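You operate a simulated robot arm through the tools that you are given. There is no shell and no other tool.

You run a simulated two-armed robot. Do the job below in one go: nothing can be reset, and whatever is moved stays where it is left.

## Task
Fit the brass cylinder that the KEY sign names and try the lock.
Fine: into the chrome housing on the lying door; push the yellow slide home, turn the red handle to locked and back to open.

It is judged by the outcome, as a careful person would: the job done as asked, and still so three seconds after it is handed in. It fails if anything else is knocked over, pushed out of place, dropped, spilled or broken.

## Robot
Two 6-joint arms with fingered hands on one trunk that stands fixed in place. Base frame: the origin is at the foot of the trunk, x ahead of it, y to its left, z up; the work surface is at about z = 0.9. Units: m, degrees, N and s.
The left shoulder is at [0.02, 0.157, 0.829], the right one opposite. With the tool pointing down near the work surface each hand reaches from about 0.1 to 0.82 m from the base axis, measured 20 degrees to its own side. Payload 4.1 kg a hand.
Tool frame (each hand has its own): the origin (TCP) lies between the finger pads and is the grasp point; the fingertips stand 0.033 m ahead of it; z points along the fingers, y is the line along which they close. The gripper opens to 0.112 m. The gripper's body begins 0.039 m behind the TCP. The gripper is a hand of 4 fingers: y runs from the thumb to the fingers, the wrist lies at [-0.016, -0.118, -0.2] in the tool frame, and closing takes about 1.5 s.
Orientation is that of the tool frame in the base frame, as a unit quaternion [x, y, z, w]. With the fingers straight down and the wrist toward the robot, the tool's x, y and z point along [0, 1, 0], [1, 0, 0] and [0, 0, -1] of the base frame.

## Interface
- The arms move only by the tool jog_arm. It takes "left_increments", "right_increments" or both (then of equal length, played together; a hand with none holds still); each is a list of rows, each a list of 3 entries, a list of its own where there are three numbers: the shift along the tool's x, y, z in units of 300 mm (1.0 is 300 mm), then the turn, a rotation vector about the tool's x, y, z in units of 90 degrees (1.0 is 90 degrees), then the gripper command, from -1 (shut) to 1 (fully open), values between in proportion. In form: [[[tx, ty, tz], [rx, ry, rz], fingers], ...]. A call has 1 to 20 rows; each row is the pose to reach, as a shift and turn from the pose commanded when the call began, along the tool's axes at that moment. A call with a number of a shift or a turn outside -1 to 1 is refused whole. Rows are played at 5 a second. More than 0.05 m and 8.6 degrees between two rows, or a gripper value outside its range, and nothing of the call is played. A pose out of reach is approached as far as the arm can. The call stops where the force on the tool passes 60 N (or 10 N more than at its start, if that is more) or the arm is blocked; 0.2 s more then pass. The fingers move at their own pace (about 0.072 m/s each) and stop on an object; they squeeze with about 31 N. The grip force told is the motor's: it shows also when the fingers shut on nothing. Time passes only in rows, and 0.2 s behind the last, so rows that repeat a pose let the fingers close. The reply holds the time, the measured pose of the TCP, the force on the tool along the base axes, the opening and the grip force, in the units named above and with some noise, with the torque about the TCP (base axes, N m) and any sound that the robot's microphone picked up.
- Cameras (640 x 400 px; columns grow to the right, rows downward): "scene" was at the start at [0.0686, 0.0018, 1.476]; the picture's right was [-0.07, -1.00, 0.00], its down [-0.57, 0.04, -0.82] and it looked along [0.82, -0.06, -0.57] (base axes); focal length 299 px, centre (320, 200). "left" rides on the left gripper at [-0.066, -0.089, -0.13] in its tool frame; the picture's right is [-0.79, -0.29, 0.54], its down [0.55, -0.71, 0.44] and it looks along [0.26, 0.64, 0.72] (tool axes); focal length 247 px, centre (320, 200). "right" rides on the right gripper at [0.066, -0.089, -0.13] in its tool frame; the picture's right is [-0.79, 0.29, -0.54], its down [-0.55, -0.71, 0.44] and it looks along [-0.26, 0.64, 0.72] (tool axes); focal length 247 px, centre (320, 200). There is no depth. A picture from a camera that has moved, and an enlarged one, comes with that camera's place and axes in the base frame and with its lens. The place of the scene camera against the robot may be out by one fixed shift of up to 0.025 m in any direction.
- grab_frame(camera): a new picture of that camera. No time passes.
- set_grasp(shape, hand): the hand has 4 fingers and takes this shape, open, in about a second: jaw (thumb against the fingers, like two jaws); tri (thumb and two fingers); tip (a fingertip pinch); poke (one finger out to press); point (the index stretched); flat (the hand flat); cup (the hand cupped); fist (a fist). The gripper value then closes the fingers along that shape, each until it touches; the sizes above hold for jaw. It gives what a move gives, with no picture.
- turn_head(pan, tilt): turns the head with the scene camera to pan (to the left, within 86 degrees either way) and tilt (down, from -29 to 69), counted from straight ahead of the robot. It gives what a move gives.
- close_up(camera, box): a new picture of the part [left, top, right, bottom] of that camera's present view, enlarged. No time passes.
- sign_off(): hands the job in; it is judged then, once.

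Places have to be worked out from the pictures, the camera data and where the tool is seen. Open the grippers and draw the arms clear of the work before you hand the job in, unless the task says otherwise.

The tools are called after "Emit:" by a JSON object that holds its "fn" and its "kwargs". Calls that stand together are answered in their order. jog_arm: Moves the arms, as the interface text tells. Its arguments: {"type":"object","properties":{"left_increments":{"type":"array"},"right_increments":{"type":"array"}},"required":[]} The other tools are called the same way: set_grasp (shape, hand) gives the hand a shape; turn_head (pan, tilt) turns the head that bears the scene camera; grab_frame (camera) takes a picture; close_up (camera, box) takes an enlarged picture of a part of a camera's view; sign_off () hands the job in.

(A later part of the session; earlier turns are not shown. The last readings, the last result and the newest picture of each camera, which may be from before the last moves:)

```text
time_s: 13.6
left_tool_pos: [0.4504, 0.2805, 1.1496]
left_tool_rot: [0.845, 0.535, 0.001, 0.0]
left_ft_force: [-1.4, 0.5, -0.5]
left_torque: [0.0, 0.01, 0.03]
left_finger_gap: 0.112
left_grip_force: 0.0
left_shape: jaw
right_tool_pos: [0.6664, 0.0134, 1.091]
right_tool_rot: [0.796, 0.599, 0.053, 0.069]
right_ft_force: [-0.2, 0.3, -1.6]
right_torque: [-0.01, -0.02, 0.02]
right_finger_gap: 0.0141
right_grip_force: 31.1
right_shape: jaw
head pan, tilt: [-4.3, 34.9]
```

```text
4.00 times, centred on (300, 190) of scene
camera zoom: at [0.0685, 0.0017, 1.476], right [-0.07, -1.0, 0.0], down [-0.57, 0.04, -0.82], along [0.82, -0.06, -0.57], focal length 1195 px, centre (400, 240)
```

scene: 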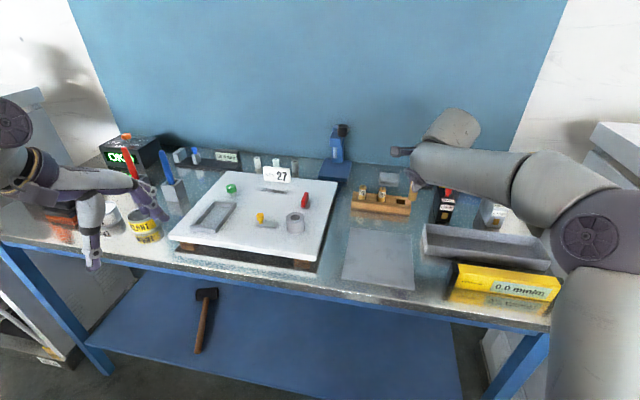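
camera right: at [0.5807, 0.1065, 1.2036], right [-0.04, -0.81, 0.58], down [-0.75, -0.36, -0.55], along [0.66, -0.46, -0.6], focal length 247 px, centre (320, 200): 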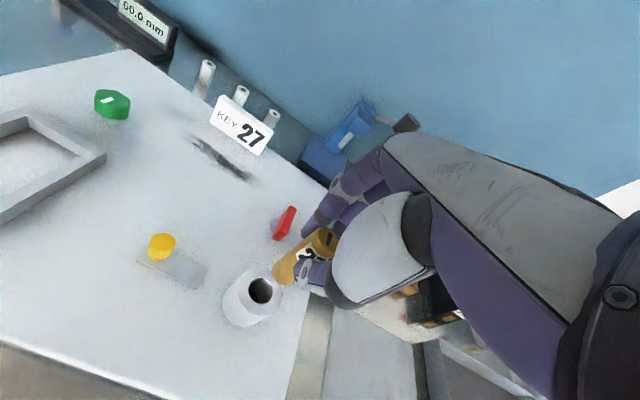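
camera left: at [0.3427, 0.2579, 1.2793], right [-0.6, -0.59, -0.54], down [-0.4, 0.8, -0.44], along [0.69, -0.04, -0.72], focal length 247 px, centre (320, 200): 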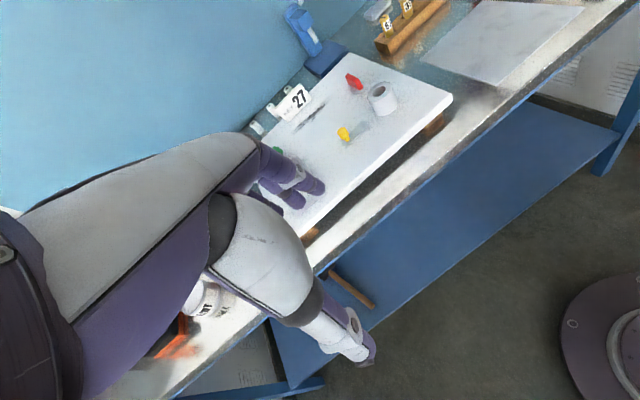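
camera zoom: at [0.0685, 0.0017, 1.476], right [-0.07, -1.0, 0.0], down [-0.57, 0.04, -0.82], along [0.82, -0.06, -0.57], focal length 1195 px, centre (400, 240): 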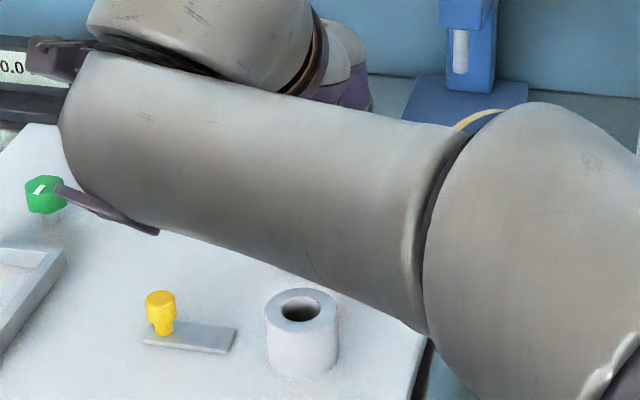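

The cylinder hangs over the housing, and in the left view it is parallel to the vertical. I zoom in to measure its bottom against the bore.

Emit:
{"fn": "close_up", "kwargs": {"camera": "right", "box": [215, 210, 345, 335]}}

Emit:
{"fn": "close_up", "kwargs": {"camera": "left", "box": [345, 30, 405, 120]}}

```text
3.20 times, centred on (280, 272) of right
camera zoom: at [0.5807, 0.1065, 1.2036], right [-0.04, -0.81, 0.58], down [-0.75, -0.36, -0.55], along [0.66, -0.46, -0.6], focal length 790 px, centre (448, -32)
```

zoom: 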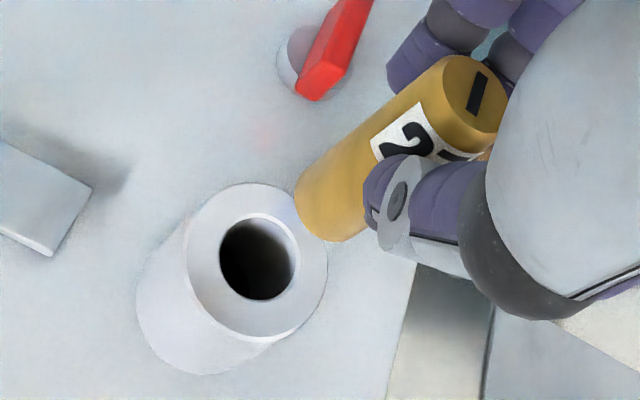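

```text
4.44 times, centred on (375, 75) of left
camera zoom: at [0.3426, 0.2578, 1.2796], right [-0.6, -0.59, -0.54], down [-0.4, 0.8, -0.44], along [0.69, -0.04, -0.72], focal length 1098 px, centre (76, 756)
```

zoom: 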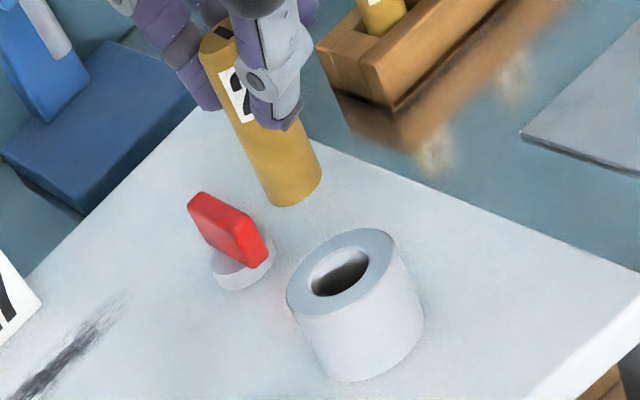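

The bore is at (0.672, 0.0138, 0.980), agreed by both hand cameras. The cylinder bottom is near (0.669, 0.015, 1.029) and leans about 2° toward the robot. I correct the lean and lower it to just above the rim.

Emit:
{"fn": "jog_arm", "kwargs": {"right_increments": [[[0, 0, 0], [-0.011, 0, 0], -1], [[0, -0.003, 0.02], [-0.022, 0, 0], -1], [[0, -0.009, 0.06], [-0.022, 0, 0], -1], [[0, -0.015, 0.1], [-0.022, 0, 0], -1], [[0, -0.021, 0.142], [-0.022, 0, 0], -1], [[0, -0.021, 0.142], [-0.022, 0, 0], -1]]}}

Emit:
{"fn": "close_up", "kwargs": {"camera": "right", "box": [235, 210, 345, 320]}}

Emit:
{"fn": "close_up", "kwargs": {"camera": "left", "box": [345, 50, 405, 120]}}

Emit:
{"fn": "close_up", "kwargs": {"camera": "scene", "box": [260, 180, 340, 240]}}

```text
time_s: 15.0
left_tool_pos: [0.4507, 0.2809, 1.1498]
left_tool_rot: [0.846, 0.534, 0.0, -0.001]
left_ft_force: [-0.2, 0.9, -0.5]
left_torque: [0.0, -0.05, 0.01]
left_finger_gap: 0.1114
left_grip_force: 0.1
left_shape: jaw
right_tool_pos: [0.6698, 0.0151, 1.0471]
right_tool_rot: [0.794, 0.599, 0.063, 0.083]
right_ft_force: [0.1, 0.0, -2.1]
right_torque: [-0.01, -0.02, -0.01]
right_finger_gap: 0.0138
right_grip_force: 31.2
right_shape: jaw
head pan, tilt: [-4.3, 34.9]
```

```text
3.64 times, centred on (290, 265) of right
camera zoom: at [0.5779, 0.1093, 1.1549], right [-0.06, -0.81, 0.59], down [-0.73, -0.36, -0.57], along [0.68, -0.46, -0.57], focal length 898 px, centre (429, -36)
```

zoom: 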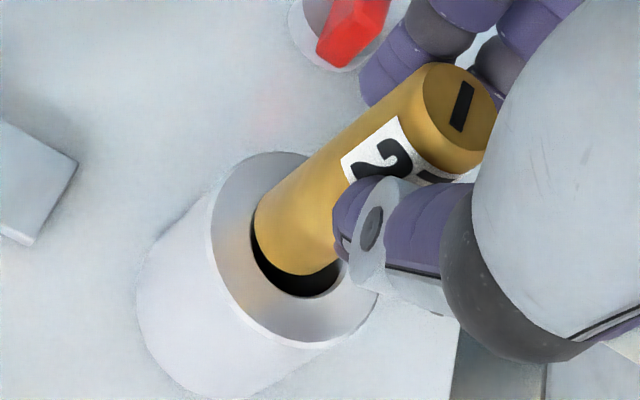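

```text
5.71 times, centred on (375, 85) of left
camera zoom: at [0.3426, 0.2579, 1.2796], right [-0.6, -0.59, -0.54], down [-0.4, 0.8, -0.44], along [0.69, -0.04, -0.72], focal length 1411 px, centre (6, 857)
```

zoom: 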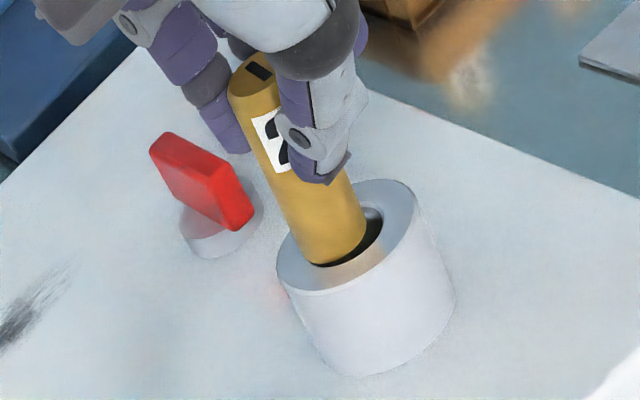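

```text
6.67 times, centred on (300, 210) of scene
camera zoom: at [0.0686, 0.0018, 1.476], right [-0.07, -1.0, 0.0], down [-0.57, 0.04, -0.82], along [0.82, -0.06, -0.57], focal length 1991 px, centre (453, 133)
```

zoom: 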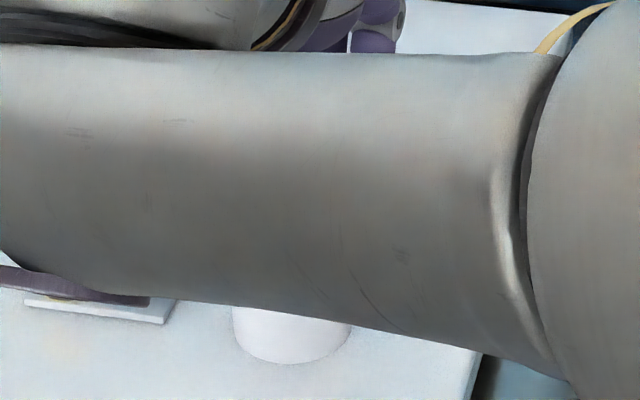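

The cylinder's bottom is nearly on the rim, and the two views suggest it sits 2–4 mm too far in +x. I shift back 2.5 mm, lower 3 mm and look again.

Emit:
{"fn": "jog_arm", "kwargs": {"right_increments": [[[-0.002, -0.008, -0.002], [0, 0, 0], -1], [[-0.002, -0.01, 0.008], [0, 0, 0], -1], [[-0.002, -0.01, 0.008], [0, 0, 0], -1]]}}

Emit:
{"fn": "close_up", "kwargs": {"camera": "right", "box": [250, 230, 320, 300]}}

Emit:
{"fn": "close_up", "kwargs": {"camera": "left", "box": [355, 70, 405, 115]}}

```text
time_s: 15.8
left_tool_pos: [0.4501, 0.2803, 1.1492]
left_tool_rot: [0.845, 0.534, -0.001, 0.0]
left_ft_force: [-0.3, -0.6, -0.5]
left_torque: [-0.03, -0.02, -0.03]
left_finger_gap: 0.1118
left_grip_force: 0.2
left_shape: jaw
right_tool_pos: [0.6661, 0.014, 1.0469]
right_tool_rot: [0.794, 0.598, 0.064, 0.083]
right_ft_force: [-0.8, -1.5, 5.6]
right_torque: [-0.03, 0.01, 0.01]
right_finger_gap: 0.0141
right_grip_force: 31.2
right_shape: jaw
head pan, tilt: [-4.3, 34.9]
```

```text
5.71 times, centred on (285, 265) of right
camera zoom: at [0.5755, 0.1087, 1.1538], right [-0.06, -0.81, 0.59], down [-0.73, -0.36, -0.58], along [0.68, -0.46, -0.57], focal length 1411 px, centre (520, -171)
```

zoom: 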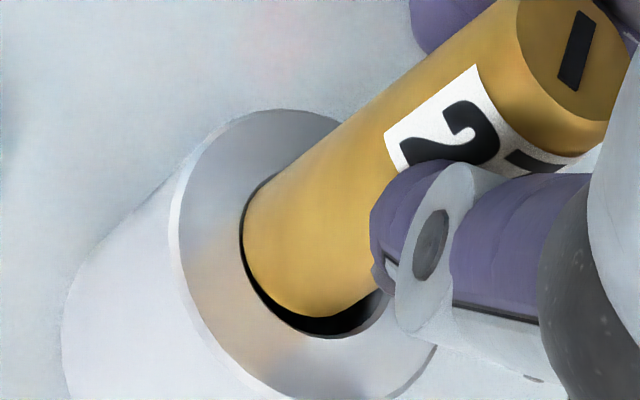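

```text
8.89 times, centred on (380, 92) of left
camera zoom: at [0.3424, 0.2578, 1.2796], right [-0.6, -0.59, -0.54], down [-0.4, 0.8, -0.44], along [0.69, -0.04, -0.72], focal length 2195 px, centre (-213, 1156)
```

zoom: 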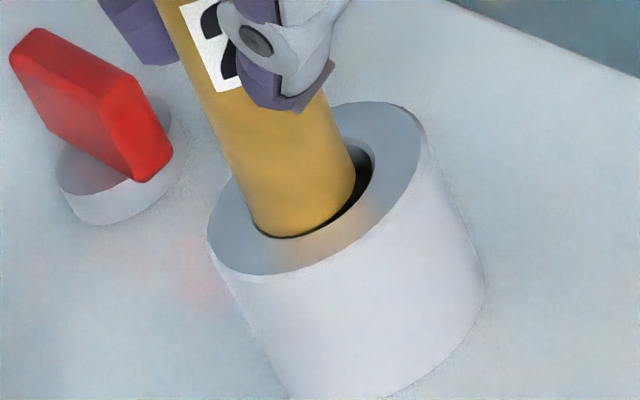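

The cylinder lightly touches the rim at about 7 N. Both views show the gap on the -x/-y side, so it needs about 2 mm that way. I lift 3 mm, shift, and come down again gently.

Emit:
{"fn": "jog_arm", "kwargs": {"right_increments": [[[0, 0.002, -0.01], [0, 0, 0], -1], [[-0.005, -0.003, -0.011], [0, 0, 0], -1], [[-0.005, -0.005, 0.0], [0, 0, 0], -1], [[-0.005, -0.007, 0.009], [0, 0, 0], -1], [[-0.005, -0.009, 0.019], [0, 0, 0], -1]]}}

Emit:
{"fn": "close_up", "kwargs": {"camera": "right", "box": [250, 230, 320, 300]}}

Emit:
{"fn": "close_up", "kwargs": {"camera": "left", "box": [355, 70, 405, 115]}}

```text
time_s: 17.0
left_tool_pos: [0.4509, 0.2798, 1.1504]
left_tool_rot: [0.845, 0.534, 0.001, -0.001]
left_ft_force: [0.2, -0.5, 0.4]
left_torque: [0.01, 0.01, -0.01]
left_finger_gap: 0.1119
left_grip_force: 0.1
left_shape: jaw
right_tool_pos: [0.6651, 0.0125, 1.0371]
right_tool_rot: [0.794, 0.599, 0.063, 0.083]
right_ft_force: [0.3, 0.4, -1.3]
right_torque: [-0.03, -0.01, -0.01]
right_finger_gap: 0.0143
right_grip_force: 30.7
right_shape: jaw
head pan, tilt: [-4.3, 34.9]
```

```text
5.71 times, centred on (285, 265) of right
camera zoom: at [0.5741, 0.1071, 1.1461], right [-0.06, -0.81, 0.59], down [-0.73, -0.36, -0.57], along [0.68, -0.46, -0.57], focal length 1411 px, centre (520, -171)
```

zoom: 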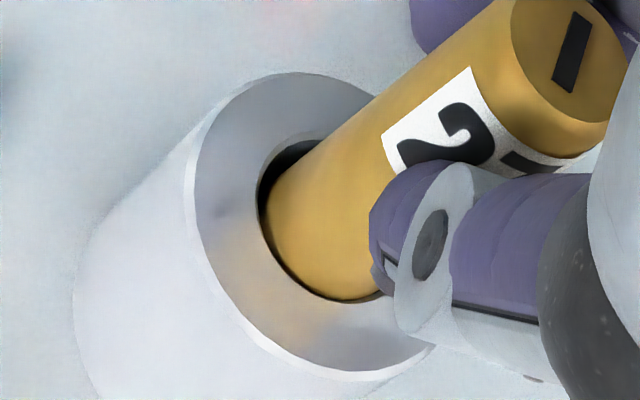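

```text
8.89 times, centred on (380, 92) of left
camera zoom: at [0.3426, 0.2579, 1.2796], right [-0.6, -0.59, -0.54], down [-0.4, 0.8, -0.44], along [0.69, -0.04, -0.72], focal length 2195 px, centre (-213, 1156)
```

zoom: 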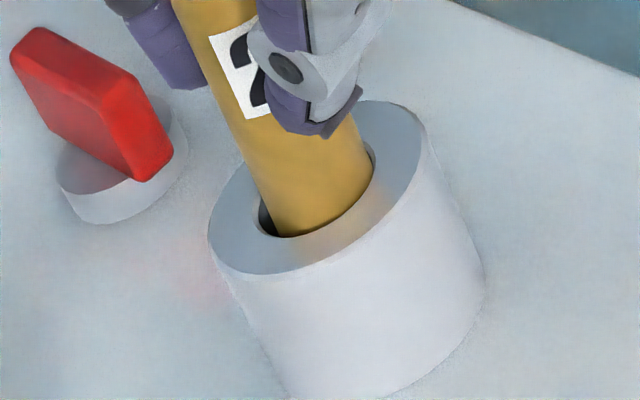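

The cylinder has entered the bore by several millimetres with almost no force. I continue straight down 18 mm, keeping the fingertips above the rim.

Emit:
{"fn": "jog_arm", "kwargs": {"right_increments": [[[0.001, -0.002, 0.01], [0, 0, 0], -1], [[0.002, -0.004, 0.02], [0, 0, 0], -1], [[0.002, -0.005, 0.03], [0, 0, 0], -1], [[0.002, -0.007, 0.04], [0, 0, 0], -1], [[0.002, -0.009, 0.05], [0, 0, 0], -1], [[0.002, -0.011, 0.059], [0, 0, 0], -1]]}}

Emit:
{"fn": "close_up", "kwargs": {"camera": "right", "box": [240, 220, 350, 320]}}

Emit:
{"fn": "close_up", "kwargs": {"camera": "left", "box": [345, 60, 415, 120]}}

```text
time_s: 18.4
left_tool_pos: [0.451, 0.28, 1.1506]
left_tool_rot: [0.845, 0.535, 0.0, 0.0]
left_ft_force: [0.0, -0.1, -0.4]
left_torque: [-0.01, -0.03, 0.01]
left_finger_gap: 0.1115
left_grip_force: 0.1
left_shape: jaw
right_tool_pos: [0.6655, 0.0124, 1.0204]
right_tool_rot: [0.794, 0.599, 0.063, 0.083]
right_ft_force: [-0.5, 0.0, -0.7]
right_torque: [0.02, -0.03, 0.02]
right_finger_gap: 0.0139
right_grip_force: 31.3
right_shape: jaw
head pan, tilt: [-4.3, 34.9]
```

```text
4.00 times, centred on (295, 270) of right
camera zoom: at [0.575, 0.1073, 1.1285], right [-0.06, -0.81, 0.59], down [-0.73, -0.37, -0.57], along [0.68, -0.46, -0.57], focal length 988 px, centre (420, -80)
```

zoom: 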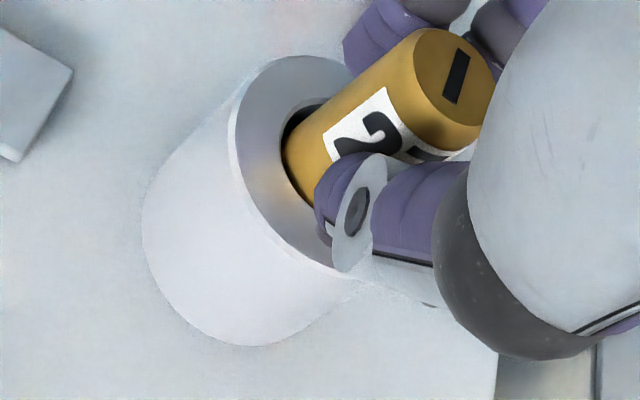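

```text
6.67 times, centred on (380, 90) of left
camera zoom: at [0.3426, 0.2579, 1.2796], right [-0.6, -0.59, -0.54], down [-0.4, 0.8, -0.44], along [0.69, -0.04, -0.72], focal length 1646 px, centre (-80, 933)
```

zoom: 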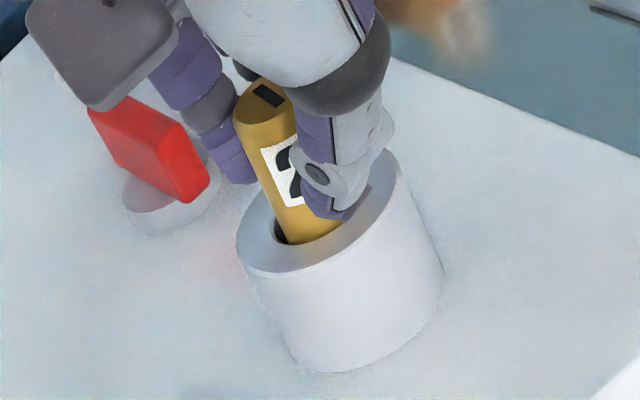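

The cylinder is about 25 mm into the bore with no resistance, and the thumb tip is a few millimetres above the rim. I lower a touch more, then open the fingers a little to let it settle.

Emit:
{"fn": "jog_arm", "kwargs": {"right_increments": [[[0, -0.002, 0.008], [0, 0, 0], -1], [[0, -0.002, 0.008], [0, 0, 0], -1], [[0, -0.002, 0.008], [0, 0, 0], -0.5], [[0, -0.002, 0.008], [0, 0, 0], -0.2], [[0, -0.002, 0.008], [0, 0, 0], -0.1], [[0, -0.002, 0.008], [0, 0, 0], -0.1]]}}

Emit:
{"fn": "close_up", "kwargs": {"camera": "right", "box": [240, 220, 350, 320]}}

Emit:
{"fn": "close_up", "kwargs": {"camera": "left", "box": [345, 60, 415, 120]}}

```text
time_s: 19.8
left_tool_pos: [0.4519, 0.2797, 1.1491]
left_tool_rot: [0.845, 0.535, 0.0, 0.0]
left_ft_force: [0.0, -0.7, -0.1]
left_torque: [0.01, -0.01, -0.01]
left_finger_gap: 0.1117
left_grip_force: 0.1
left_shape: jaw
right_tool_pos: [0.6656, 0.0115, 1.0179]
right_tool_rot: [0.794, 0.599, 0.063, 0.083]
right_ft_force: [0.5, -0.4, 0.5]
right_torque: [-0.03, 0.0, 0.01]
right_finger_gap: 0.0498
right_grip_force: 0.0
right_shape: jaw
head pan, tilt: [-4.3, 34.9]
```

```text
4.00 times, centred on (295, 270) of right
camera zoom: at [0.5745, 0.1071, 1.1263], right [-0.06, -0.81, 0.59], down [-0.73, -0.36, -0.57], along [0.68, -0.46, -0.57], focal length 988 px, centre (420, -80)
```

zoom: 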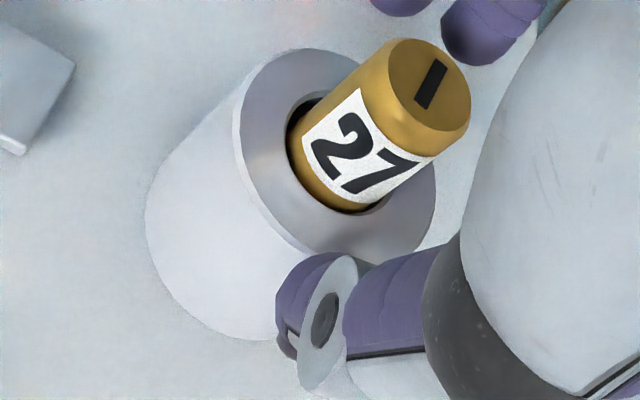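

```text
6.67 times, centred on (380, 90) of left
camera zoom: at [0.3426, 0.2579, 1.2796], right [-0.6, -0.59, -0.54], down [-0.4, 0.8, -0.44], along [0.69, -0.04, -0.72], focal length 1646 px, centre (-80, 933)
```

zoom: 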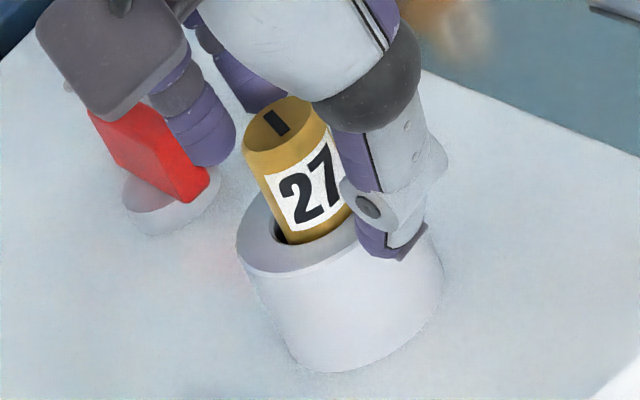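

The cylinder stands in the bore with its top near z 1.010, about 30 mm above the rim. I raise the hand clear, close the fingers and square it up so I can press the cylinder down gently to its seat.

Emit:
{"fn": "jog_arm", "kwargs": {"right_increments": [[[0, 0.01, -0.049], [0, 0, 0], -0.1], [[0, 0.02, -0.098], [0, 0, 0], -0.1], [[0, 0.031, -0.147], [0, 0, 0], -0.1], [[0, 0.041, -0.196], [0, 0, 0], -0.1], [[0, 0.041, -0.21], [0.067, 0, 0], -1], [[0, 0.041, -0.21], [0.133, 0, 0], -1], [[0, 0.041, -0.21], [0.133, 0, 0], -1], [[0, 0.041, -0.21], [0.133, 0, 0], -1], [[0, 0.041, -0.21], [0.133, 0, 0], -1]]}}

Emit:
{"fn": "grab_frame", "kwargs": {"camera": "right"}}

Emit:
{"fn": "close_up", "kwargs": {"camera": "left", "box": [325, 20, 425, 120]}}

```text
time_s: 21.8
left_tool_pos: [0.451, 0.2796, 1.1507]
left_tool_rot: [0.845, 0.535, 0.0, 0.001]
left_ft_force: [-0.6, -0.1, 0.4]
left_torque: [-0.03, -0.03, 0.0]
left_finger_gap: 0.1119
left_grip_force: 0.1
left_shape: jaw
right_tool_pos: [0.6637, 0.0135, 1.0827]
right_tool_rot: [0.798, 0.602, 0.001, 0.001]
right_ft_force: [0.4, -0.2, 0.7]
right_torque: [-0.02, -0.01, 0.02]
right_finger_gap: 0.0
right_grip_force: 31.4
right_shape: jaw
head pan, tilt: [-4.3, 34.9]
```

```text
taken
camera right: at [0.5972, 0.1009, 1.2125], right [0.06, -0.84, 0.54], down [-0.84, -0.34, -0.44], along [0.55, -0.42, -0.72], focal length 247 px, centre (320, 200)
```

right: 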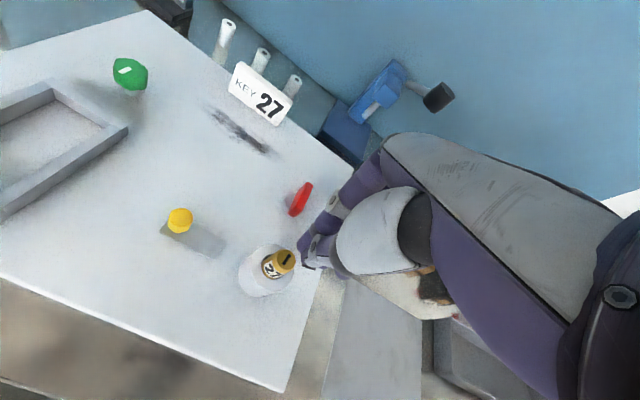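

```text
4.00 times, centred on (375, 70) of left
camera zoom: at [0.3426, 0.2579, 1.2796], right [-0.6, -0.59, -0.54], down [-0.4, 0.8, -0.44], along [0.69, -0.04, -0.72], focal length 988 px, centre (100, 720)
```

zoom: 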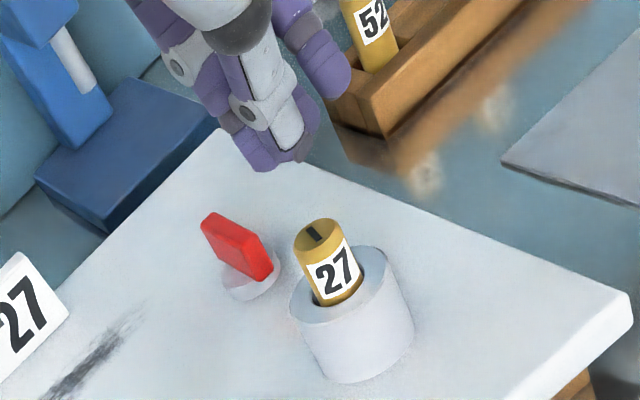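

The closed fingertips are where expected, about 40 mm above the cylinder's top at (0.671, 0.0135, 1.010). I centre over it and come down to just above it, then press in small steps.

Emit:
{"fn": "jog_arm", "kwargs": {"right_increments": [[[0.006, 0.022, 0.0], [0, 0, 0], -1], [[0.006, 0.022, 0.05], [0, 0, 0], -1], [[0.006, 0.022, 0.1], [0, 0, 0], -1], [[0.006, 0.022, 0.12], [0, 0, 0], -1], [[0.006, 0.022, 0.13], [0, 0, 0], -1], [[0.006, 0.022, 0.14], [0, 0, 0], -1], [[0.006, 0.022, 0.145], [0, 0, 0], -1]]}}

Emit:
{"fn": "close_up", "kwargs": {"camera": "left", "box": [335, 50, 415, 120]}}

```text
time_s: 23.4
left_tool_pos: [0.4498, 0.2799, 1.1497]
left_tool_rot: [0.845, 0.534, 0.0, 0.0]
left_ft_force: [-0.1, 0.4, -0.1]
left_torque: [0.0, 0.01, -0.05]
left_finger_gap: 0.1118
left_grip_force: 0.1
left_shape: jaw
right_tool_pos: [0.6722, 0.0121, 1.0414]
right_tool_rot: [0.799, 0.602, 0.003, 0.001]
right_ft_force: [2.4, -0.8, 18.5]
right_torque: [-0.06, -0.08, 0.05]
right_finger_gap: 0.0001
right_grip_force: 31.1
right_shape: jaw
head pan, tilt: [-4.3, 34.9]
```

```text
5.71 times, centred on (375, 85) of left
camera zoom: at [0.3422, 0.2579, 1.2797], right [-0.6, -0.59, -0.54], down [-0.4, 0.8, -0.44], along [0.69, -0.04, -0.72], focal length 1411 px, centre (6, 857)
```

zoom: 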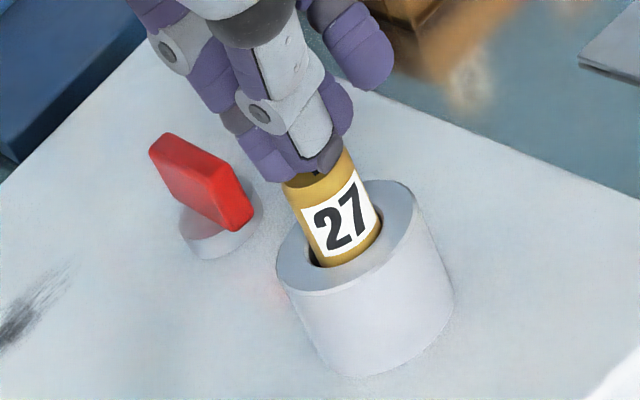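

The fingertips press on the cylinder's top with 18 N and it does not move so far. I press a little harder, up to roughly 40–50 N, to see whether it is already seated.

Emit:
{"fn": "jog_arm", "kwargs": {"right_increments": [[[0, 0, 0.004], [0, 0, 0], -1], [[0, 0, 0.008], [0, 0, 0], -1], [[0, 0, 0.012], [0, 0, 0], -1], [[0, 0, 0.014], [0, 0, 0], -1]]}}

Emit:
{"fn": "close_up", "kwargs": {"camera": "left", "box": [335, 50, 415, 120]}}

```text
time_s: 24.4
left_tool_pos: [0.4489, 0.2799, 1.1495]
left_tool_rot: [0.845, 0.534, 0.0, 0.0]
left_ft_force: [0.2, 0.2, -0.4]
left_torque: [-0.01, 0.0, 0.02]
left_finger_gap: 0.1119
left_grip_force: 0.0
left_shape: jaw
right_tool_pos: [0.672, 0.011, 1.0418]
right_tool_rot: [0.799, 0.601, 0.006, 0.003]
right_ft_force: [1.2, -2.9, 41.1]
right_torque: [-0.05, -0.03, 0.0]
right_finger_gap: 0.0
right_grip_force: 30.4
right_shape: jaw
head pan, tilt: [-4.3, 34.9]
```

```text
5.71 times, centred on (375, 85) of left
camera zoom: at [0.3416, 0.2578, 1.2799], right [-0.6, -0.59, -0.54], down [-0.4, 0.8, -0.44], along [0.69, -0.04, -0.72], focal length 1411 px, centre (6, 857)
```

zoom: 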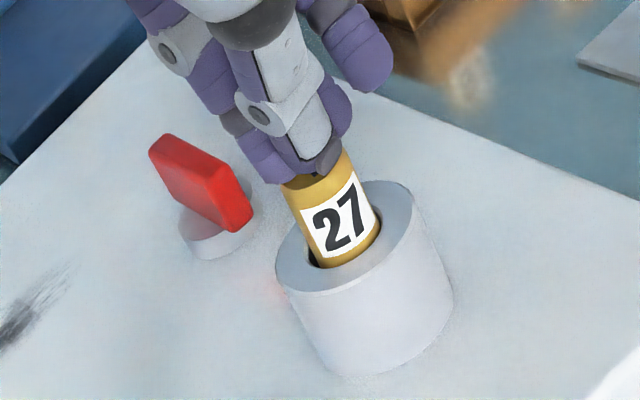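

The cylinder resists 41 N without moving and its top stays near 1.009, so it is seated. I lift the right hand and withdraw it to the right.

Emit:
{"fn": "jog_arm", "kwargs": {"right_increments": [[[0, 0, -0.06], [0, 0, 0], -1], [[0, 0, -0.13], [0, 0, 0], -1], [[0, 0, -0.2], [0, 0, 0], -1], [[-0.14, -0.008, -0.24], [0, 0, 0], -1], [[-0.28, -0.016, -0.28], [0, 0, 0], -1], [[-0.42, -0.024, -0.32], [0, 0, 0], -1], [[-0.56, -0.033, -0.36], [0, 0, 0], -1], [[-0.7, -0.041, -0.4], [0, 0, 0], -1], [[-0.7, -0.041, -0.4], [0, 0, 0], -1]]}}

Emit:
{"fn": "close_up", "kwargs": {"camera": "left", "box": [325, 50, 425, 150]}}

Emit:
{"fn": "close_up", "kwargs": {"camera": "scene", "box": [240, 170, 330, 240]}}

Emit:
{"fn": "grab_frame", "kwargs": {"camera": "right"}}

```text
time_s: 26.4
left_tool_pos: [0.4511, 0.2801, 1.149]
left_tool_rot: [0.846, 0.533, 0.0, 0.0]
left_ft_force: [-0.4, 0.1, 0.3]
left_torque: [-0.04, 0.04, -0.03]
left_finger_gap: 0.1118
left_grip_force: 0.0
left_shape: jaw
right_tool_pos: [0.6017, -0.1845, 1.1549]
right_tool_rot: [0.799, 0.602, -0.001, 0.0]
right_ft_force: [1.0, -0.6, 0.1]
right_torque: [0.0, 0.02, 0.0]
right_finger_gap: 0.0002
right_grip_force: 30.7
right_shape: jaw
head pan, tilt: [-4.3, 34.9]
```

```text
4.00 times, centred on (375, 100) of left
camera zoom: at [0.3427, 0.258, 1.2795], right [-0.6, -0.59, -0.54], down [-0.4, 0.8, -0.44], along [0.69, -0.04, -0.72], focal length 988 px, centre (100, 600)
```

zoom: 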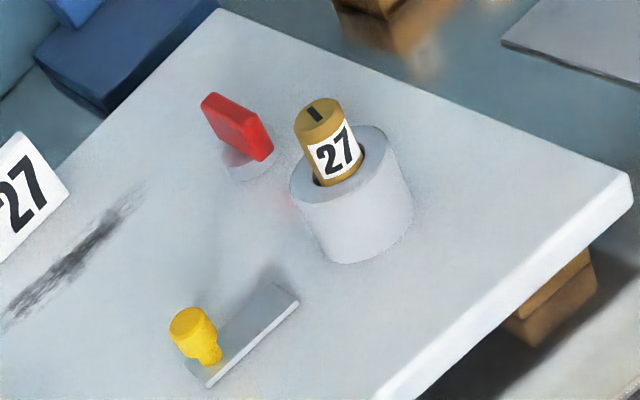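

```text
5.71 times, centred on (285, 205) of scene
camera zoom: at [0.0686, 0.0019, 1.476], right [-0.07, -1.0, 0.0], down [-0.57, 0.04, -0.82], along [0.82, -0.06, -0.57], focal length 1707 px, centre (520, 171)
```

zoom: 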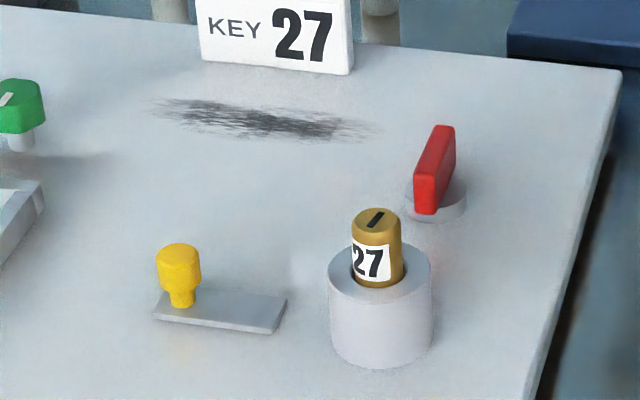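

```text
taken
camera right: at [0.5348, -0.098, 1.2838], right [0.06, -0.84, 0.54], down [-0.84, -0.34, -0.44], along [0.55, -0.42, -0.72], focal length 247 px, centre (320, 200)
```

right: 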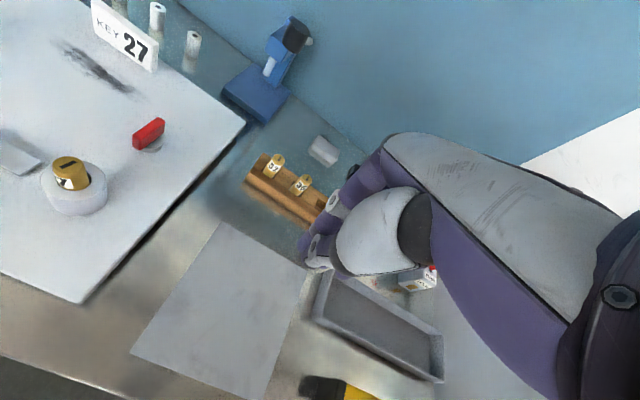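

The cylinder sits in the housing and the scene is otherwise unchanged. I bring the left hand, closed and squared to the door, to a waiting place left of and above the yellow knob at (0.697, 0.106).

Emit:
{"fn": "jog_arm", "kwargs": {"left_increments": [[[0.006, 0.123, 0.02], [0, 0, -0.015], -1], [[0.012, 0.247, 0.06], [0, 0, -0.03], -1], [[0.018, 0.37, 0.1], [0, 0, -0.045], -1], [[0.024, 0.493, 0.15], [0, 0, -0.06], -1], [[0.03, 0.616, 0.2], [0, 0, -0.075], -1], [[0.036, 0.74, 0.25], [0, 0, -0.09], -1], [[0.042, 0.863, 0.3], [0, 0, -0.103], -1], [[0.042, 0.863, 0.3], [0, 0, -0.103], -1]]}}

Emit:
{"fn": "grab_frame", "kwargs": {"camera": "left"}}

Emit:
{"fn": "close_up", "kwargs": {"camera": "scene", "box": [210, 150, 330, 240]}}

Emit:
{"fn": "close_up", "kwargs": {"camera": "right", "box": [0, 100, 180, 230]}}

```text
time_s: 28.2
left_tool_pos: [0.6913, 0.1809, 1.0598]
left_tool_rot: [0.799, 0.601, 0.001, 0.0]
left_ft_force: [-0.1, -0.1, 1.3]
left_torque: [0.01, 0.01, -0.02]
left_finger_gap: 0.0001
left_grip_force: 31.3
left_shape: jaw
right_tool_pos: [0.6012, -0.1865, 1.1546]
right_tool_rot: [0.799, 0.602, 0.0, 0.0]
right_ft_force: [0.1, -0.2, 0.4]
right_torque: [0.01, -0.02, 0.0]
right_finger_gap: 0.0
right_grip_force: 31.2
right_shape: jaw
head pan, tilt: [-4.3, 34.9]
```

```text
taken
camera left: at [0.5893, 0.1414, 1.1896], right [-0.5, -0.68, -0.54], down [-0.53, 0.73, -0.44], along [0.69, 0.07, -0.72], focal length 247 px, centre (320, 200)
```

left: 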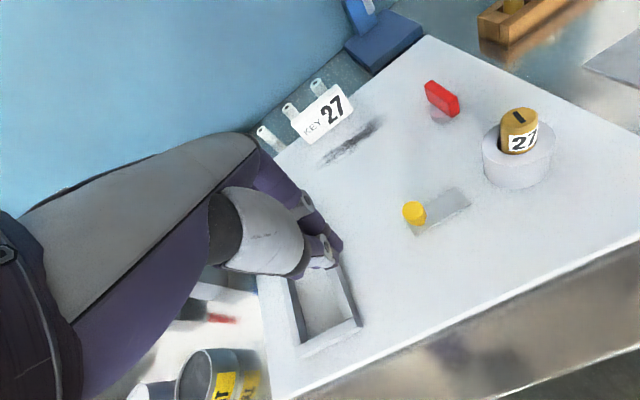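

```text
4.44 times, centred on (270, 195) of scene
camera zoom: at [0.0684, 0.0018, 1.476], right [-0.07, -1.0, 0.0], down [-0.57, 0.04, -0.82], along [0.82, -0.06, -0.57], focal length 1327 px, centre (542, 222)
```

zoom: 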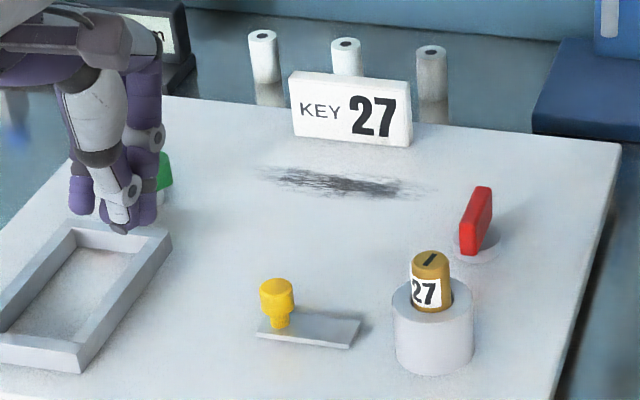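

```text
3.08 times, centred on (90, 165) of right
camera zoom: at [0.5348, -0.0977, 1.284], right [0.06, -0.84, 0.54], down [-0.84, -0.34, -0.44], along [0.55, -0.42, -0.72], focal length 760 px, centre (1028, 308)
```

zoom: 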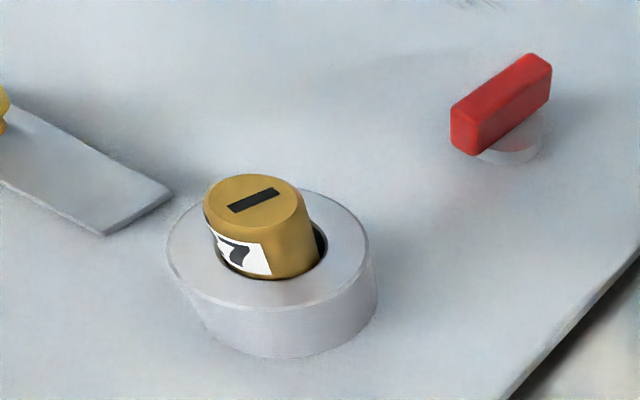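

The closed left fingertips sit at TCP plus 33 mm as expected, with the index edge about 20 mm right of centre. I lower the hand just left of the yellow knob, between it and the tray frame.

Emit:
{"fn": "jog_arm", "kwargs": {"left_increments": [[[-0.05, 0.02, 0.02], [0, 0, 0], -1], [[-0.096, 0.041, 0.06], [0, 0, 0], -1], [[-0.096, 0.041, 0.11], [0, 0, 0], -1], [[-0.096, 0.041, 0.16], [0, 0, 0], -1], [[-0.096, 0.041, 0.2], [0, 0, 0], -1], [[-0.096, 0.041, 0.2], [0, 0, 0], -1]]}}

Emit:
{"fn": "grab_frame", "kwargs": {"camera": "left"}}

Emit:
{"fn": "close_up", "kwargs": {"camera": "left", "box": [280, 180, 460, 310]}}

Emit:
{"fn": "close_up", "kwargs": {"camera": "scene", "box": [220, 170, 320, 240]}}

```text
time_s: 29.6
left_tool_pos: [0.6948, 0.1482, 1.0004]
left_tool_rot: [0.799, 0.601, 0.0, 0.001]
left_ft_force: [-0.2, 0.0, -0.4]
left_torque: [-0.01, 0.0, 0.0]
left_finger_gap: 0.0
left_grip_force: 30.8
left_shape: jaw
right_tool_pos: [0.602, -0.1847, 1.1561]
right_tool_rot: [0.799, 0.601, 0.0, 0.0]
right_ft_force: [1.1, 0.0, 1.2]
right_torque: [-0.01, -0.02, 0.01]
right_finger_gap: 0.0
right_grip_force: 30.7
right_shape: jaw
head pan, tilt: [-4.3, 34.9]
```

```text
taken
camera left: at [0.5916, 0.1086, 1.1295], right [-0.5, -0.68, -0.54], down [-0.53, 0.73, -0.44], along [0.69, 0.07, -0.72], focal length 247 px, centre (320, 200)
```

left: 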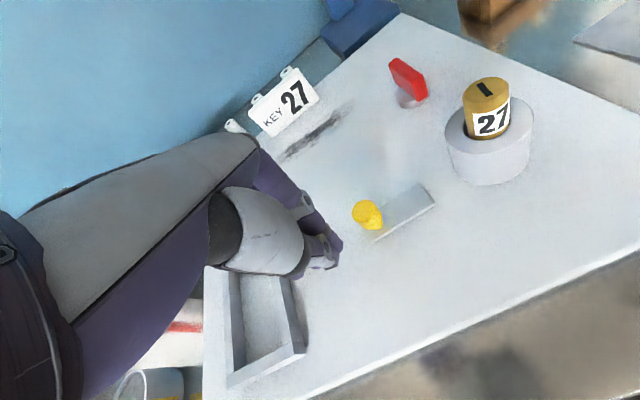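

```text
3.08 times, centred on (370, 245) of left
camera zoom: at [0.5916, 0.1086, 1.1295], right [-0.5, -0.68, -0.54], down [-0.53, 0.73, -0.44], along [0.69, 0.07, -0.72], focal length 760 px, centre (166, 62)
```

zoom: 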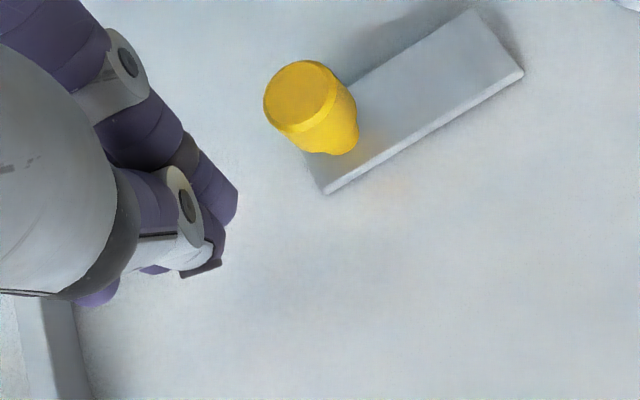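

```text
5.71 times, centred on (270, 205) of scene
camera zoom: at [0.0685, 0.0018, 1.476], right [-0.07, -1.0, 0.0], down [-0.57, 0.04, -0.82], along [0.82, -0.06, -0.57], focal length 1707 px, centre (606, 171)
```

zoom: 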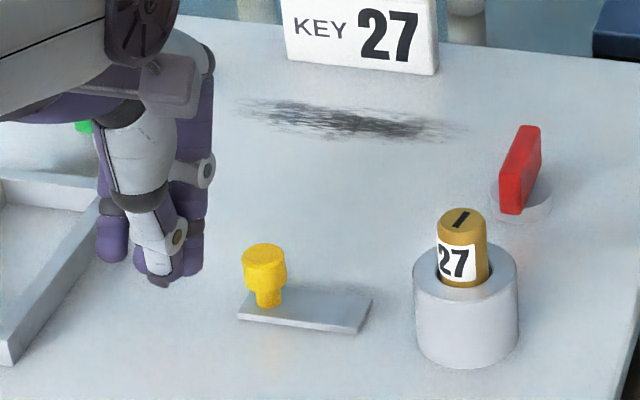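

The knob is at (0.698, 0.106), and the index finger's edge is about 17 mm short of it and 10 mm too close to the robot. I shift outward, lower 4 mm and start pushing along the plate.

Emit:
{"fn": "jog_arm", "kwargs": {"left_increments": [[[0, 0.02, 0.005], [0, 0, 0], -1], [[0, 0.033, 0.014], [0, 0, 0], -1], [[-0.02, 0.033, 0.014], [0, 0, 0], -1], [[-0.04, 0.033, 0.014], [0, 0, 0], -1], [[-0.055, 0.033, 0.014], [0, 0, 0], -1], [[-0.065, 0.033, 0.014], [0, 0, 0], -1], [[-0.075, 0.033, 0.014], [0, 0, 0], -1]]}}

Emit:
{"fn": "close_up", "kwargs": {"camera": "left", "box": [280, 170, 460, 300]}}

Emit:
{"fn": "close_up", "kwargs": {"camera": "scene", "box": [220, 170, 320, 240]}}

```text
time_s: 31.2
left_tool_pos: [0.6975, 0.1232, 0.9938]
left_tool_rot: [0.8, 0.6, 0.0, 0.0]
left_ft_force: [0.2, 1.6, 0.2]
left_torque: [0.0, 0.02, 0.0]
left_finger_gap: 0.0001
left_grip_force: 30.9
left_shape: jaw
right_tool_pos: [0.6009, -0.1863, 1.1539]
right_tool_rot: [0.799, 0.602, 0.0, 0.0]
right_ft_force: [0.3, -0.4, 0.5]
right_torque: [-0.04, 0.02, -0.01]
right_finger_gap: 0.0001
right_grip_force: 31.4
right_shape: jaw
head pan, tilt: [-4.3, 34.9]
```

```text
3.08 times, centred on (370, 235) of left
camera zoom: at [0.5944, 0.0846, 1.1252], right [-0.5, -0.68, -0.54], down [-0.53, 0.73, -0.44], along [0.69, 0.07, -0.72], focal length 760 px, centre (166, 92)
```

zoom: 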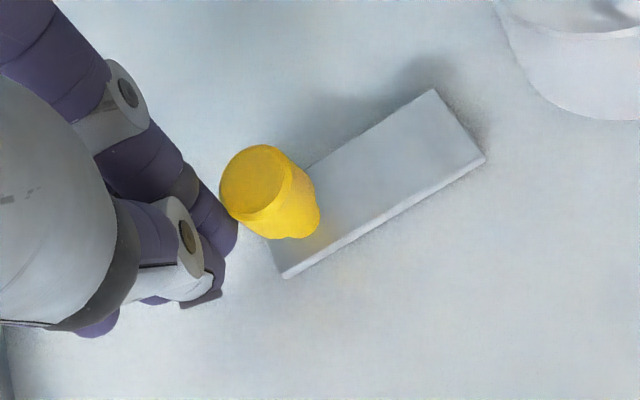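

```text
5.71 times, centred on (270, 205) of scene
camera zoom: at [0.0686, 0.0019, 1.476], right [-0.07, -1.0, 0.0], down [-0.57, 0.04, -0.82], along [0.82, -0.06, -0.57], focal length 1707 px, centre (606, 171)
```

zoom: 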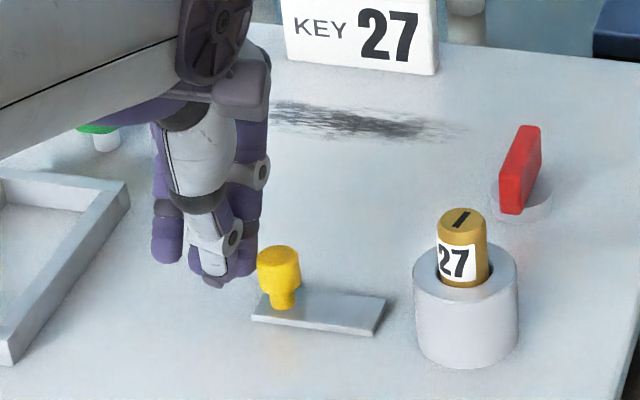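

The whole plate and knob slide together toward the housing with under 2 N. I keep pushing along the same line in small steps.

Emit:
{"fn": "jog_arm", "kwargs": {"left_increments": [[[-0.012, 0, 0], [0, 0, 0], -1], [[-0.024, 0, 0], [0, 0, 0], -1], [[-0.036, 0, 0], [0, 0, 0], -1], [[-0.048, 0, 0], [0, 0, 0], -1]]}}

Emit:
{"fn": "close_up", "kwargs": {"camera": "left", "box": [280, 150, 460, 280]}}

Emit:
{"fn": "close_up", "kwargs": {"camera": "scene", "box": [220, 170, 320, 240]}}

```text
time_s: 32.2
left_tool_pos: [0.6932, 0.1103, 0.9959]
left_tool_rot: [0.8, 0.6, 0.0, 0.001]
left_ft_force: [-0.1, 1.9, -0.8]
left_torque: [0.0, 0.0, -0.01]
left_finger_gap: 0.0
left_grip_force: 31.1
left_shape: jaw
right_tool_pos: [0.6021, -0.1869, 1.1553]
right_tool_rot: [0.799, 0.601, 0.0, 0.0]
right_ft_force: [1.1, 0.0, 0.0]
right_torque: [0.0, 0.0, 0.0]
right_finger_gap: 0.0002
right_grip_force: 31.0
right_shape: jaw
head pan, tilt: [-4.3, 34.9]
```

```text
3.08 times, centred on (370, 215) of left
camera zoom: at [0.5903, 0.0705, 1.1256], right [-0.5, -0.68, -0.54], down [-0.53, 0.73, -0.44], along [0.69, 0.07, -0.72], focal length 760 px, centre (166, 154)
```

zoom: 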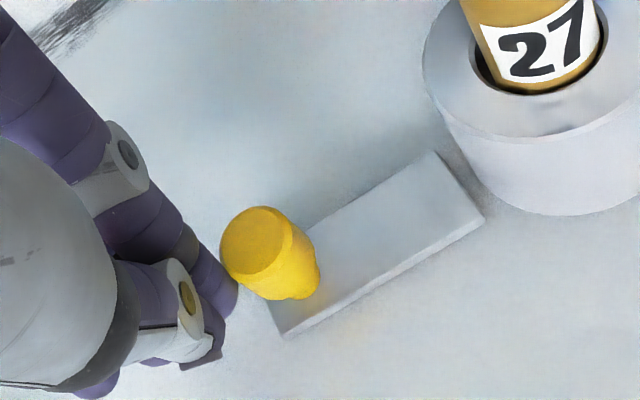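

```text
5.71 times, centred on (270, 205) of scene
camera zoom: at [0.0686, 0.0019, 1.476], right [-0.07, -1.0, 0.0], down [-0.57, 0.04, -0.82], along [0.82, -0.06, -0.57], focal length 1707 px, centre (606, 171)
```

zoom: 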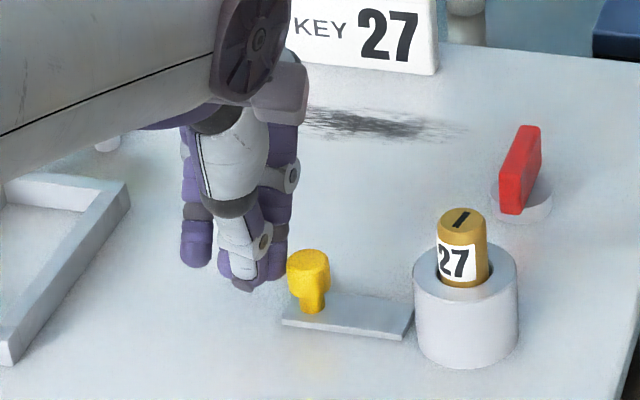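

The plate's end is now right at the housing's base, still with only about 2 N. I go on in finer steps, watching for it to stop.

Emit:
{"fn": "jog_arm", "kwargs": {"left_increments": [[[-0.01, 0, 0], [0, 0, 0], -1], [[-0.02, 0, 0], [0, 0, 0], -1], [[-0.03, 0, 0], [0, 0, 0], -1], [[-0.04, 0, 0], [0, 0, 0], -1]]}}

Emit:
{"fn": "close_up", "kwargs": {"camera": "left", "box": [280, 130, 460, 260]}}

Emit:
{"fn": "close_up", "kwargs": {"camera": "scene", "box": [220, 170, 320, 240]}}

```text
time_s: 33.2
left_tool_pos: [0.691, 0.1053, 0.9956]
left_tool_rot: [0.797, 0.603, 0.002, -0.001]
left_ft_force: [15.4, 35.7, 1.6]
left_torque: [0.91, -0.42, 0.38]
left_finger_gap: 0.0
left_grip_force: 31.0
left_shape: jaw
right_tool_pos: [0.602, -0.1834, 1.1546]
right_tool_rot: [0.798, 0.603, 0.0, 0.0]
right_ft_force: [0.0, -0.2, -0.2]
right_torque: [-0.02, 0.0, -0.01]
right_finger_gap: 0.0
right_grip_force: 31.1
right_shape: jaw
head pan, tilt: [-4.3, 34.9]
```

```text
3.08 times, centred on (370, 195) of left
camera zoom: at [0.5878, 0.065, 1.1253], right [-0.49, -0.68, -0.54], down [-0.53, 0.73, -0.43], along [0.69, 0.08, -0.72], focal length 760 px, centre (166, 215)
```

zoom: 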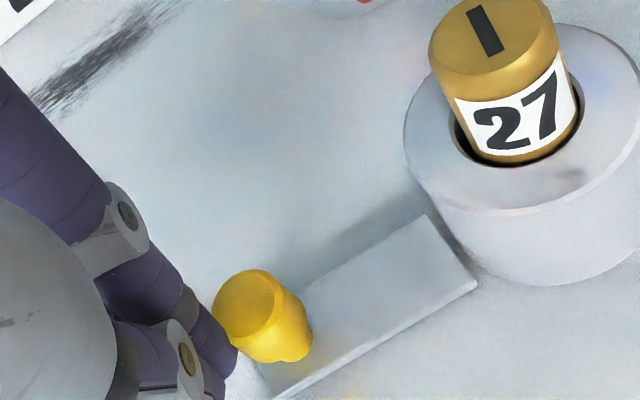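

```text
5.71 times, centred on (270, 205) of scene
camera zoom: at [0.0691, 0.0033, 1.476], right [-0.07, -1.0, 0.0], down [-0.57, 0.04, -0.82], along [0.82, -0.06, -0.57], focal length 1707 px, centre (606, 171)
```

zoom: 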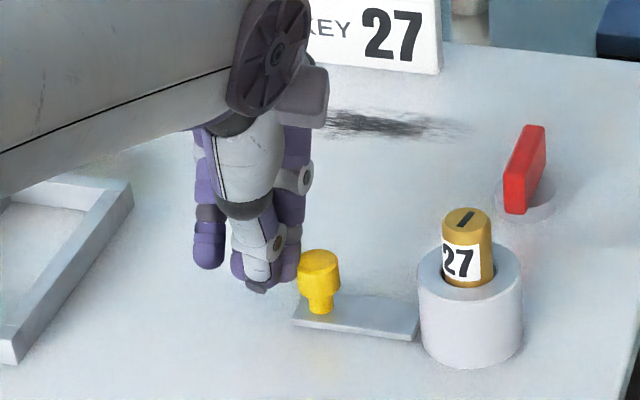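

The slide has stopped against the housing at about 37 N after roughly 25 mm of travel, with no sound reported. I back the left hand off, lift it and return to the side viewing place to check that the slide stays.

Emit:
{"fn": "jog_arm", "kwargs": {"left_increments": [[[0.03, 0, 0], [0, 0, 0], -1], [[0.07, 0, 0], [0, 0, 0], -1], [[0.07, 0, -0.12], [0, 0, 0], -1], [[0.07, 0, -0.25], [0, 0, 0], -1], [[0.12, -0.09, -0.36], [0, 0, 0.01], -1], [[0.17, -0.22, -0.43], [0, 0, 0.03], -1], [[0.22, -0.36, -0.47], [0, 0, 0.05], -1], [[0.27, -0.5, -0.5], [0, 0, 0.07], -1], [[0.31, -0.63, -0.513], [0, 0, 0.08], -1], [[0.34, -0.75, -0.513], [0, 0, 0.09], -1], [[0.373, -0.87, -0.513], [0, 0, 0.1], -1], [[0.373, -0.87, -0.513], [0, 0, 0.1], -1]]}}

Emit:
{"fn": "close_up", "kwargs": {"camera": "left", "box": [325, 40, 445, 150]}}

Emit:
{"fn": "close_up", "kwargs": {"camera": "scene", "box": [240, 170, 330, 240]}}

Emit:
{"fn": "close_up", "kwargs": {"camera": "right", "box": [0, 100, 180, 230]}}

```text
time_s: 35.8
left_tool_pos: [0.4693, 0.2784, 1.1508]
left_tool_rot: [0.844, 0.536, 0.0, -0.001]
left_ft_force: [0.5, 0.5, -0.1]
left_torque: [-0.03, 0.01, -0.01]
left_finger_gap: 0.0
left_grip_force: 30.8
left_shape: jaw
right_tool_pos: [0.6022, -0.1864, 1.1546]
right_tool_rot: [0.799, 0.602, 0.0, 0.0]
right_ft_force: [-0.2, -0.1, 0.2]
right_torque: [0.0, 0.04, -0.02]
right_finger_gap: 0.0
right_grip_force: 30.6
right_shape: jaw
head pan, tilt: [-4.3, 34.9]
```

```text
3.64 times, centred on (385, 95) of left
camera zoom: at [0.3625, 0.2553, 1.2803], right [-0.6, -0.6, -0.54], down [-0.41, 0.8, -0.44], along [0.69, -0.04, -0.72], focal length 898 px, centre (84, 582)
```

zoom: 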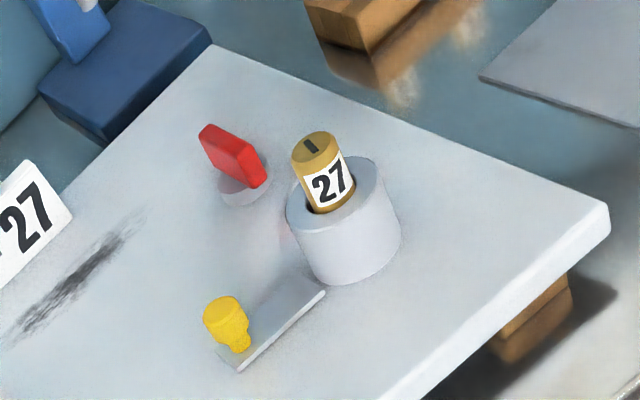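

```text
5.71 times, centred on (285, 205) of scene
camera zoom: at [0.0687, 0.0018, 1.476], right [-0.07, -1.0, 0.0], down [-0.57, 0.04, -0.82], along [0.82, -0.06, -0.57], focal length 1707 px, centre (520, 171)
```

zoom: 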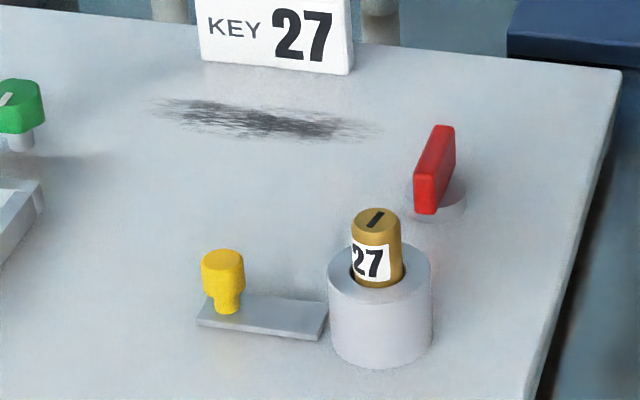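

```text
3.08 times, centred on (90, 165) of right
camera zoom: at [0.535, -0.0978, 1.2838], right [0.06, -0.84, 0.54], down [-0.84, -0.34, -0.44], along [0.55, -0.42, -0.72], focal length 760 px, centre (1028, 308)
```

zoom: 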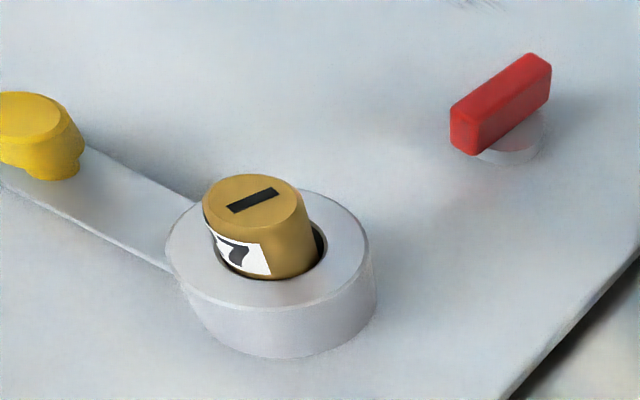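

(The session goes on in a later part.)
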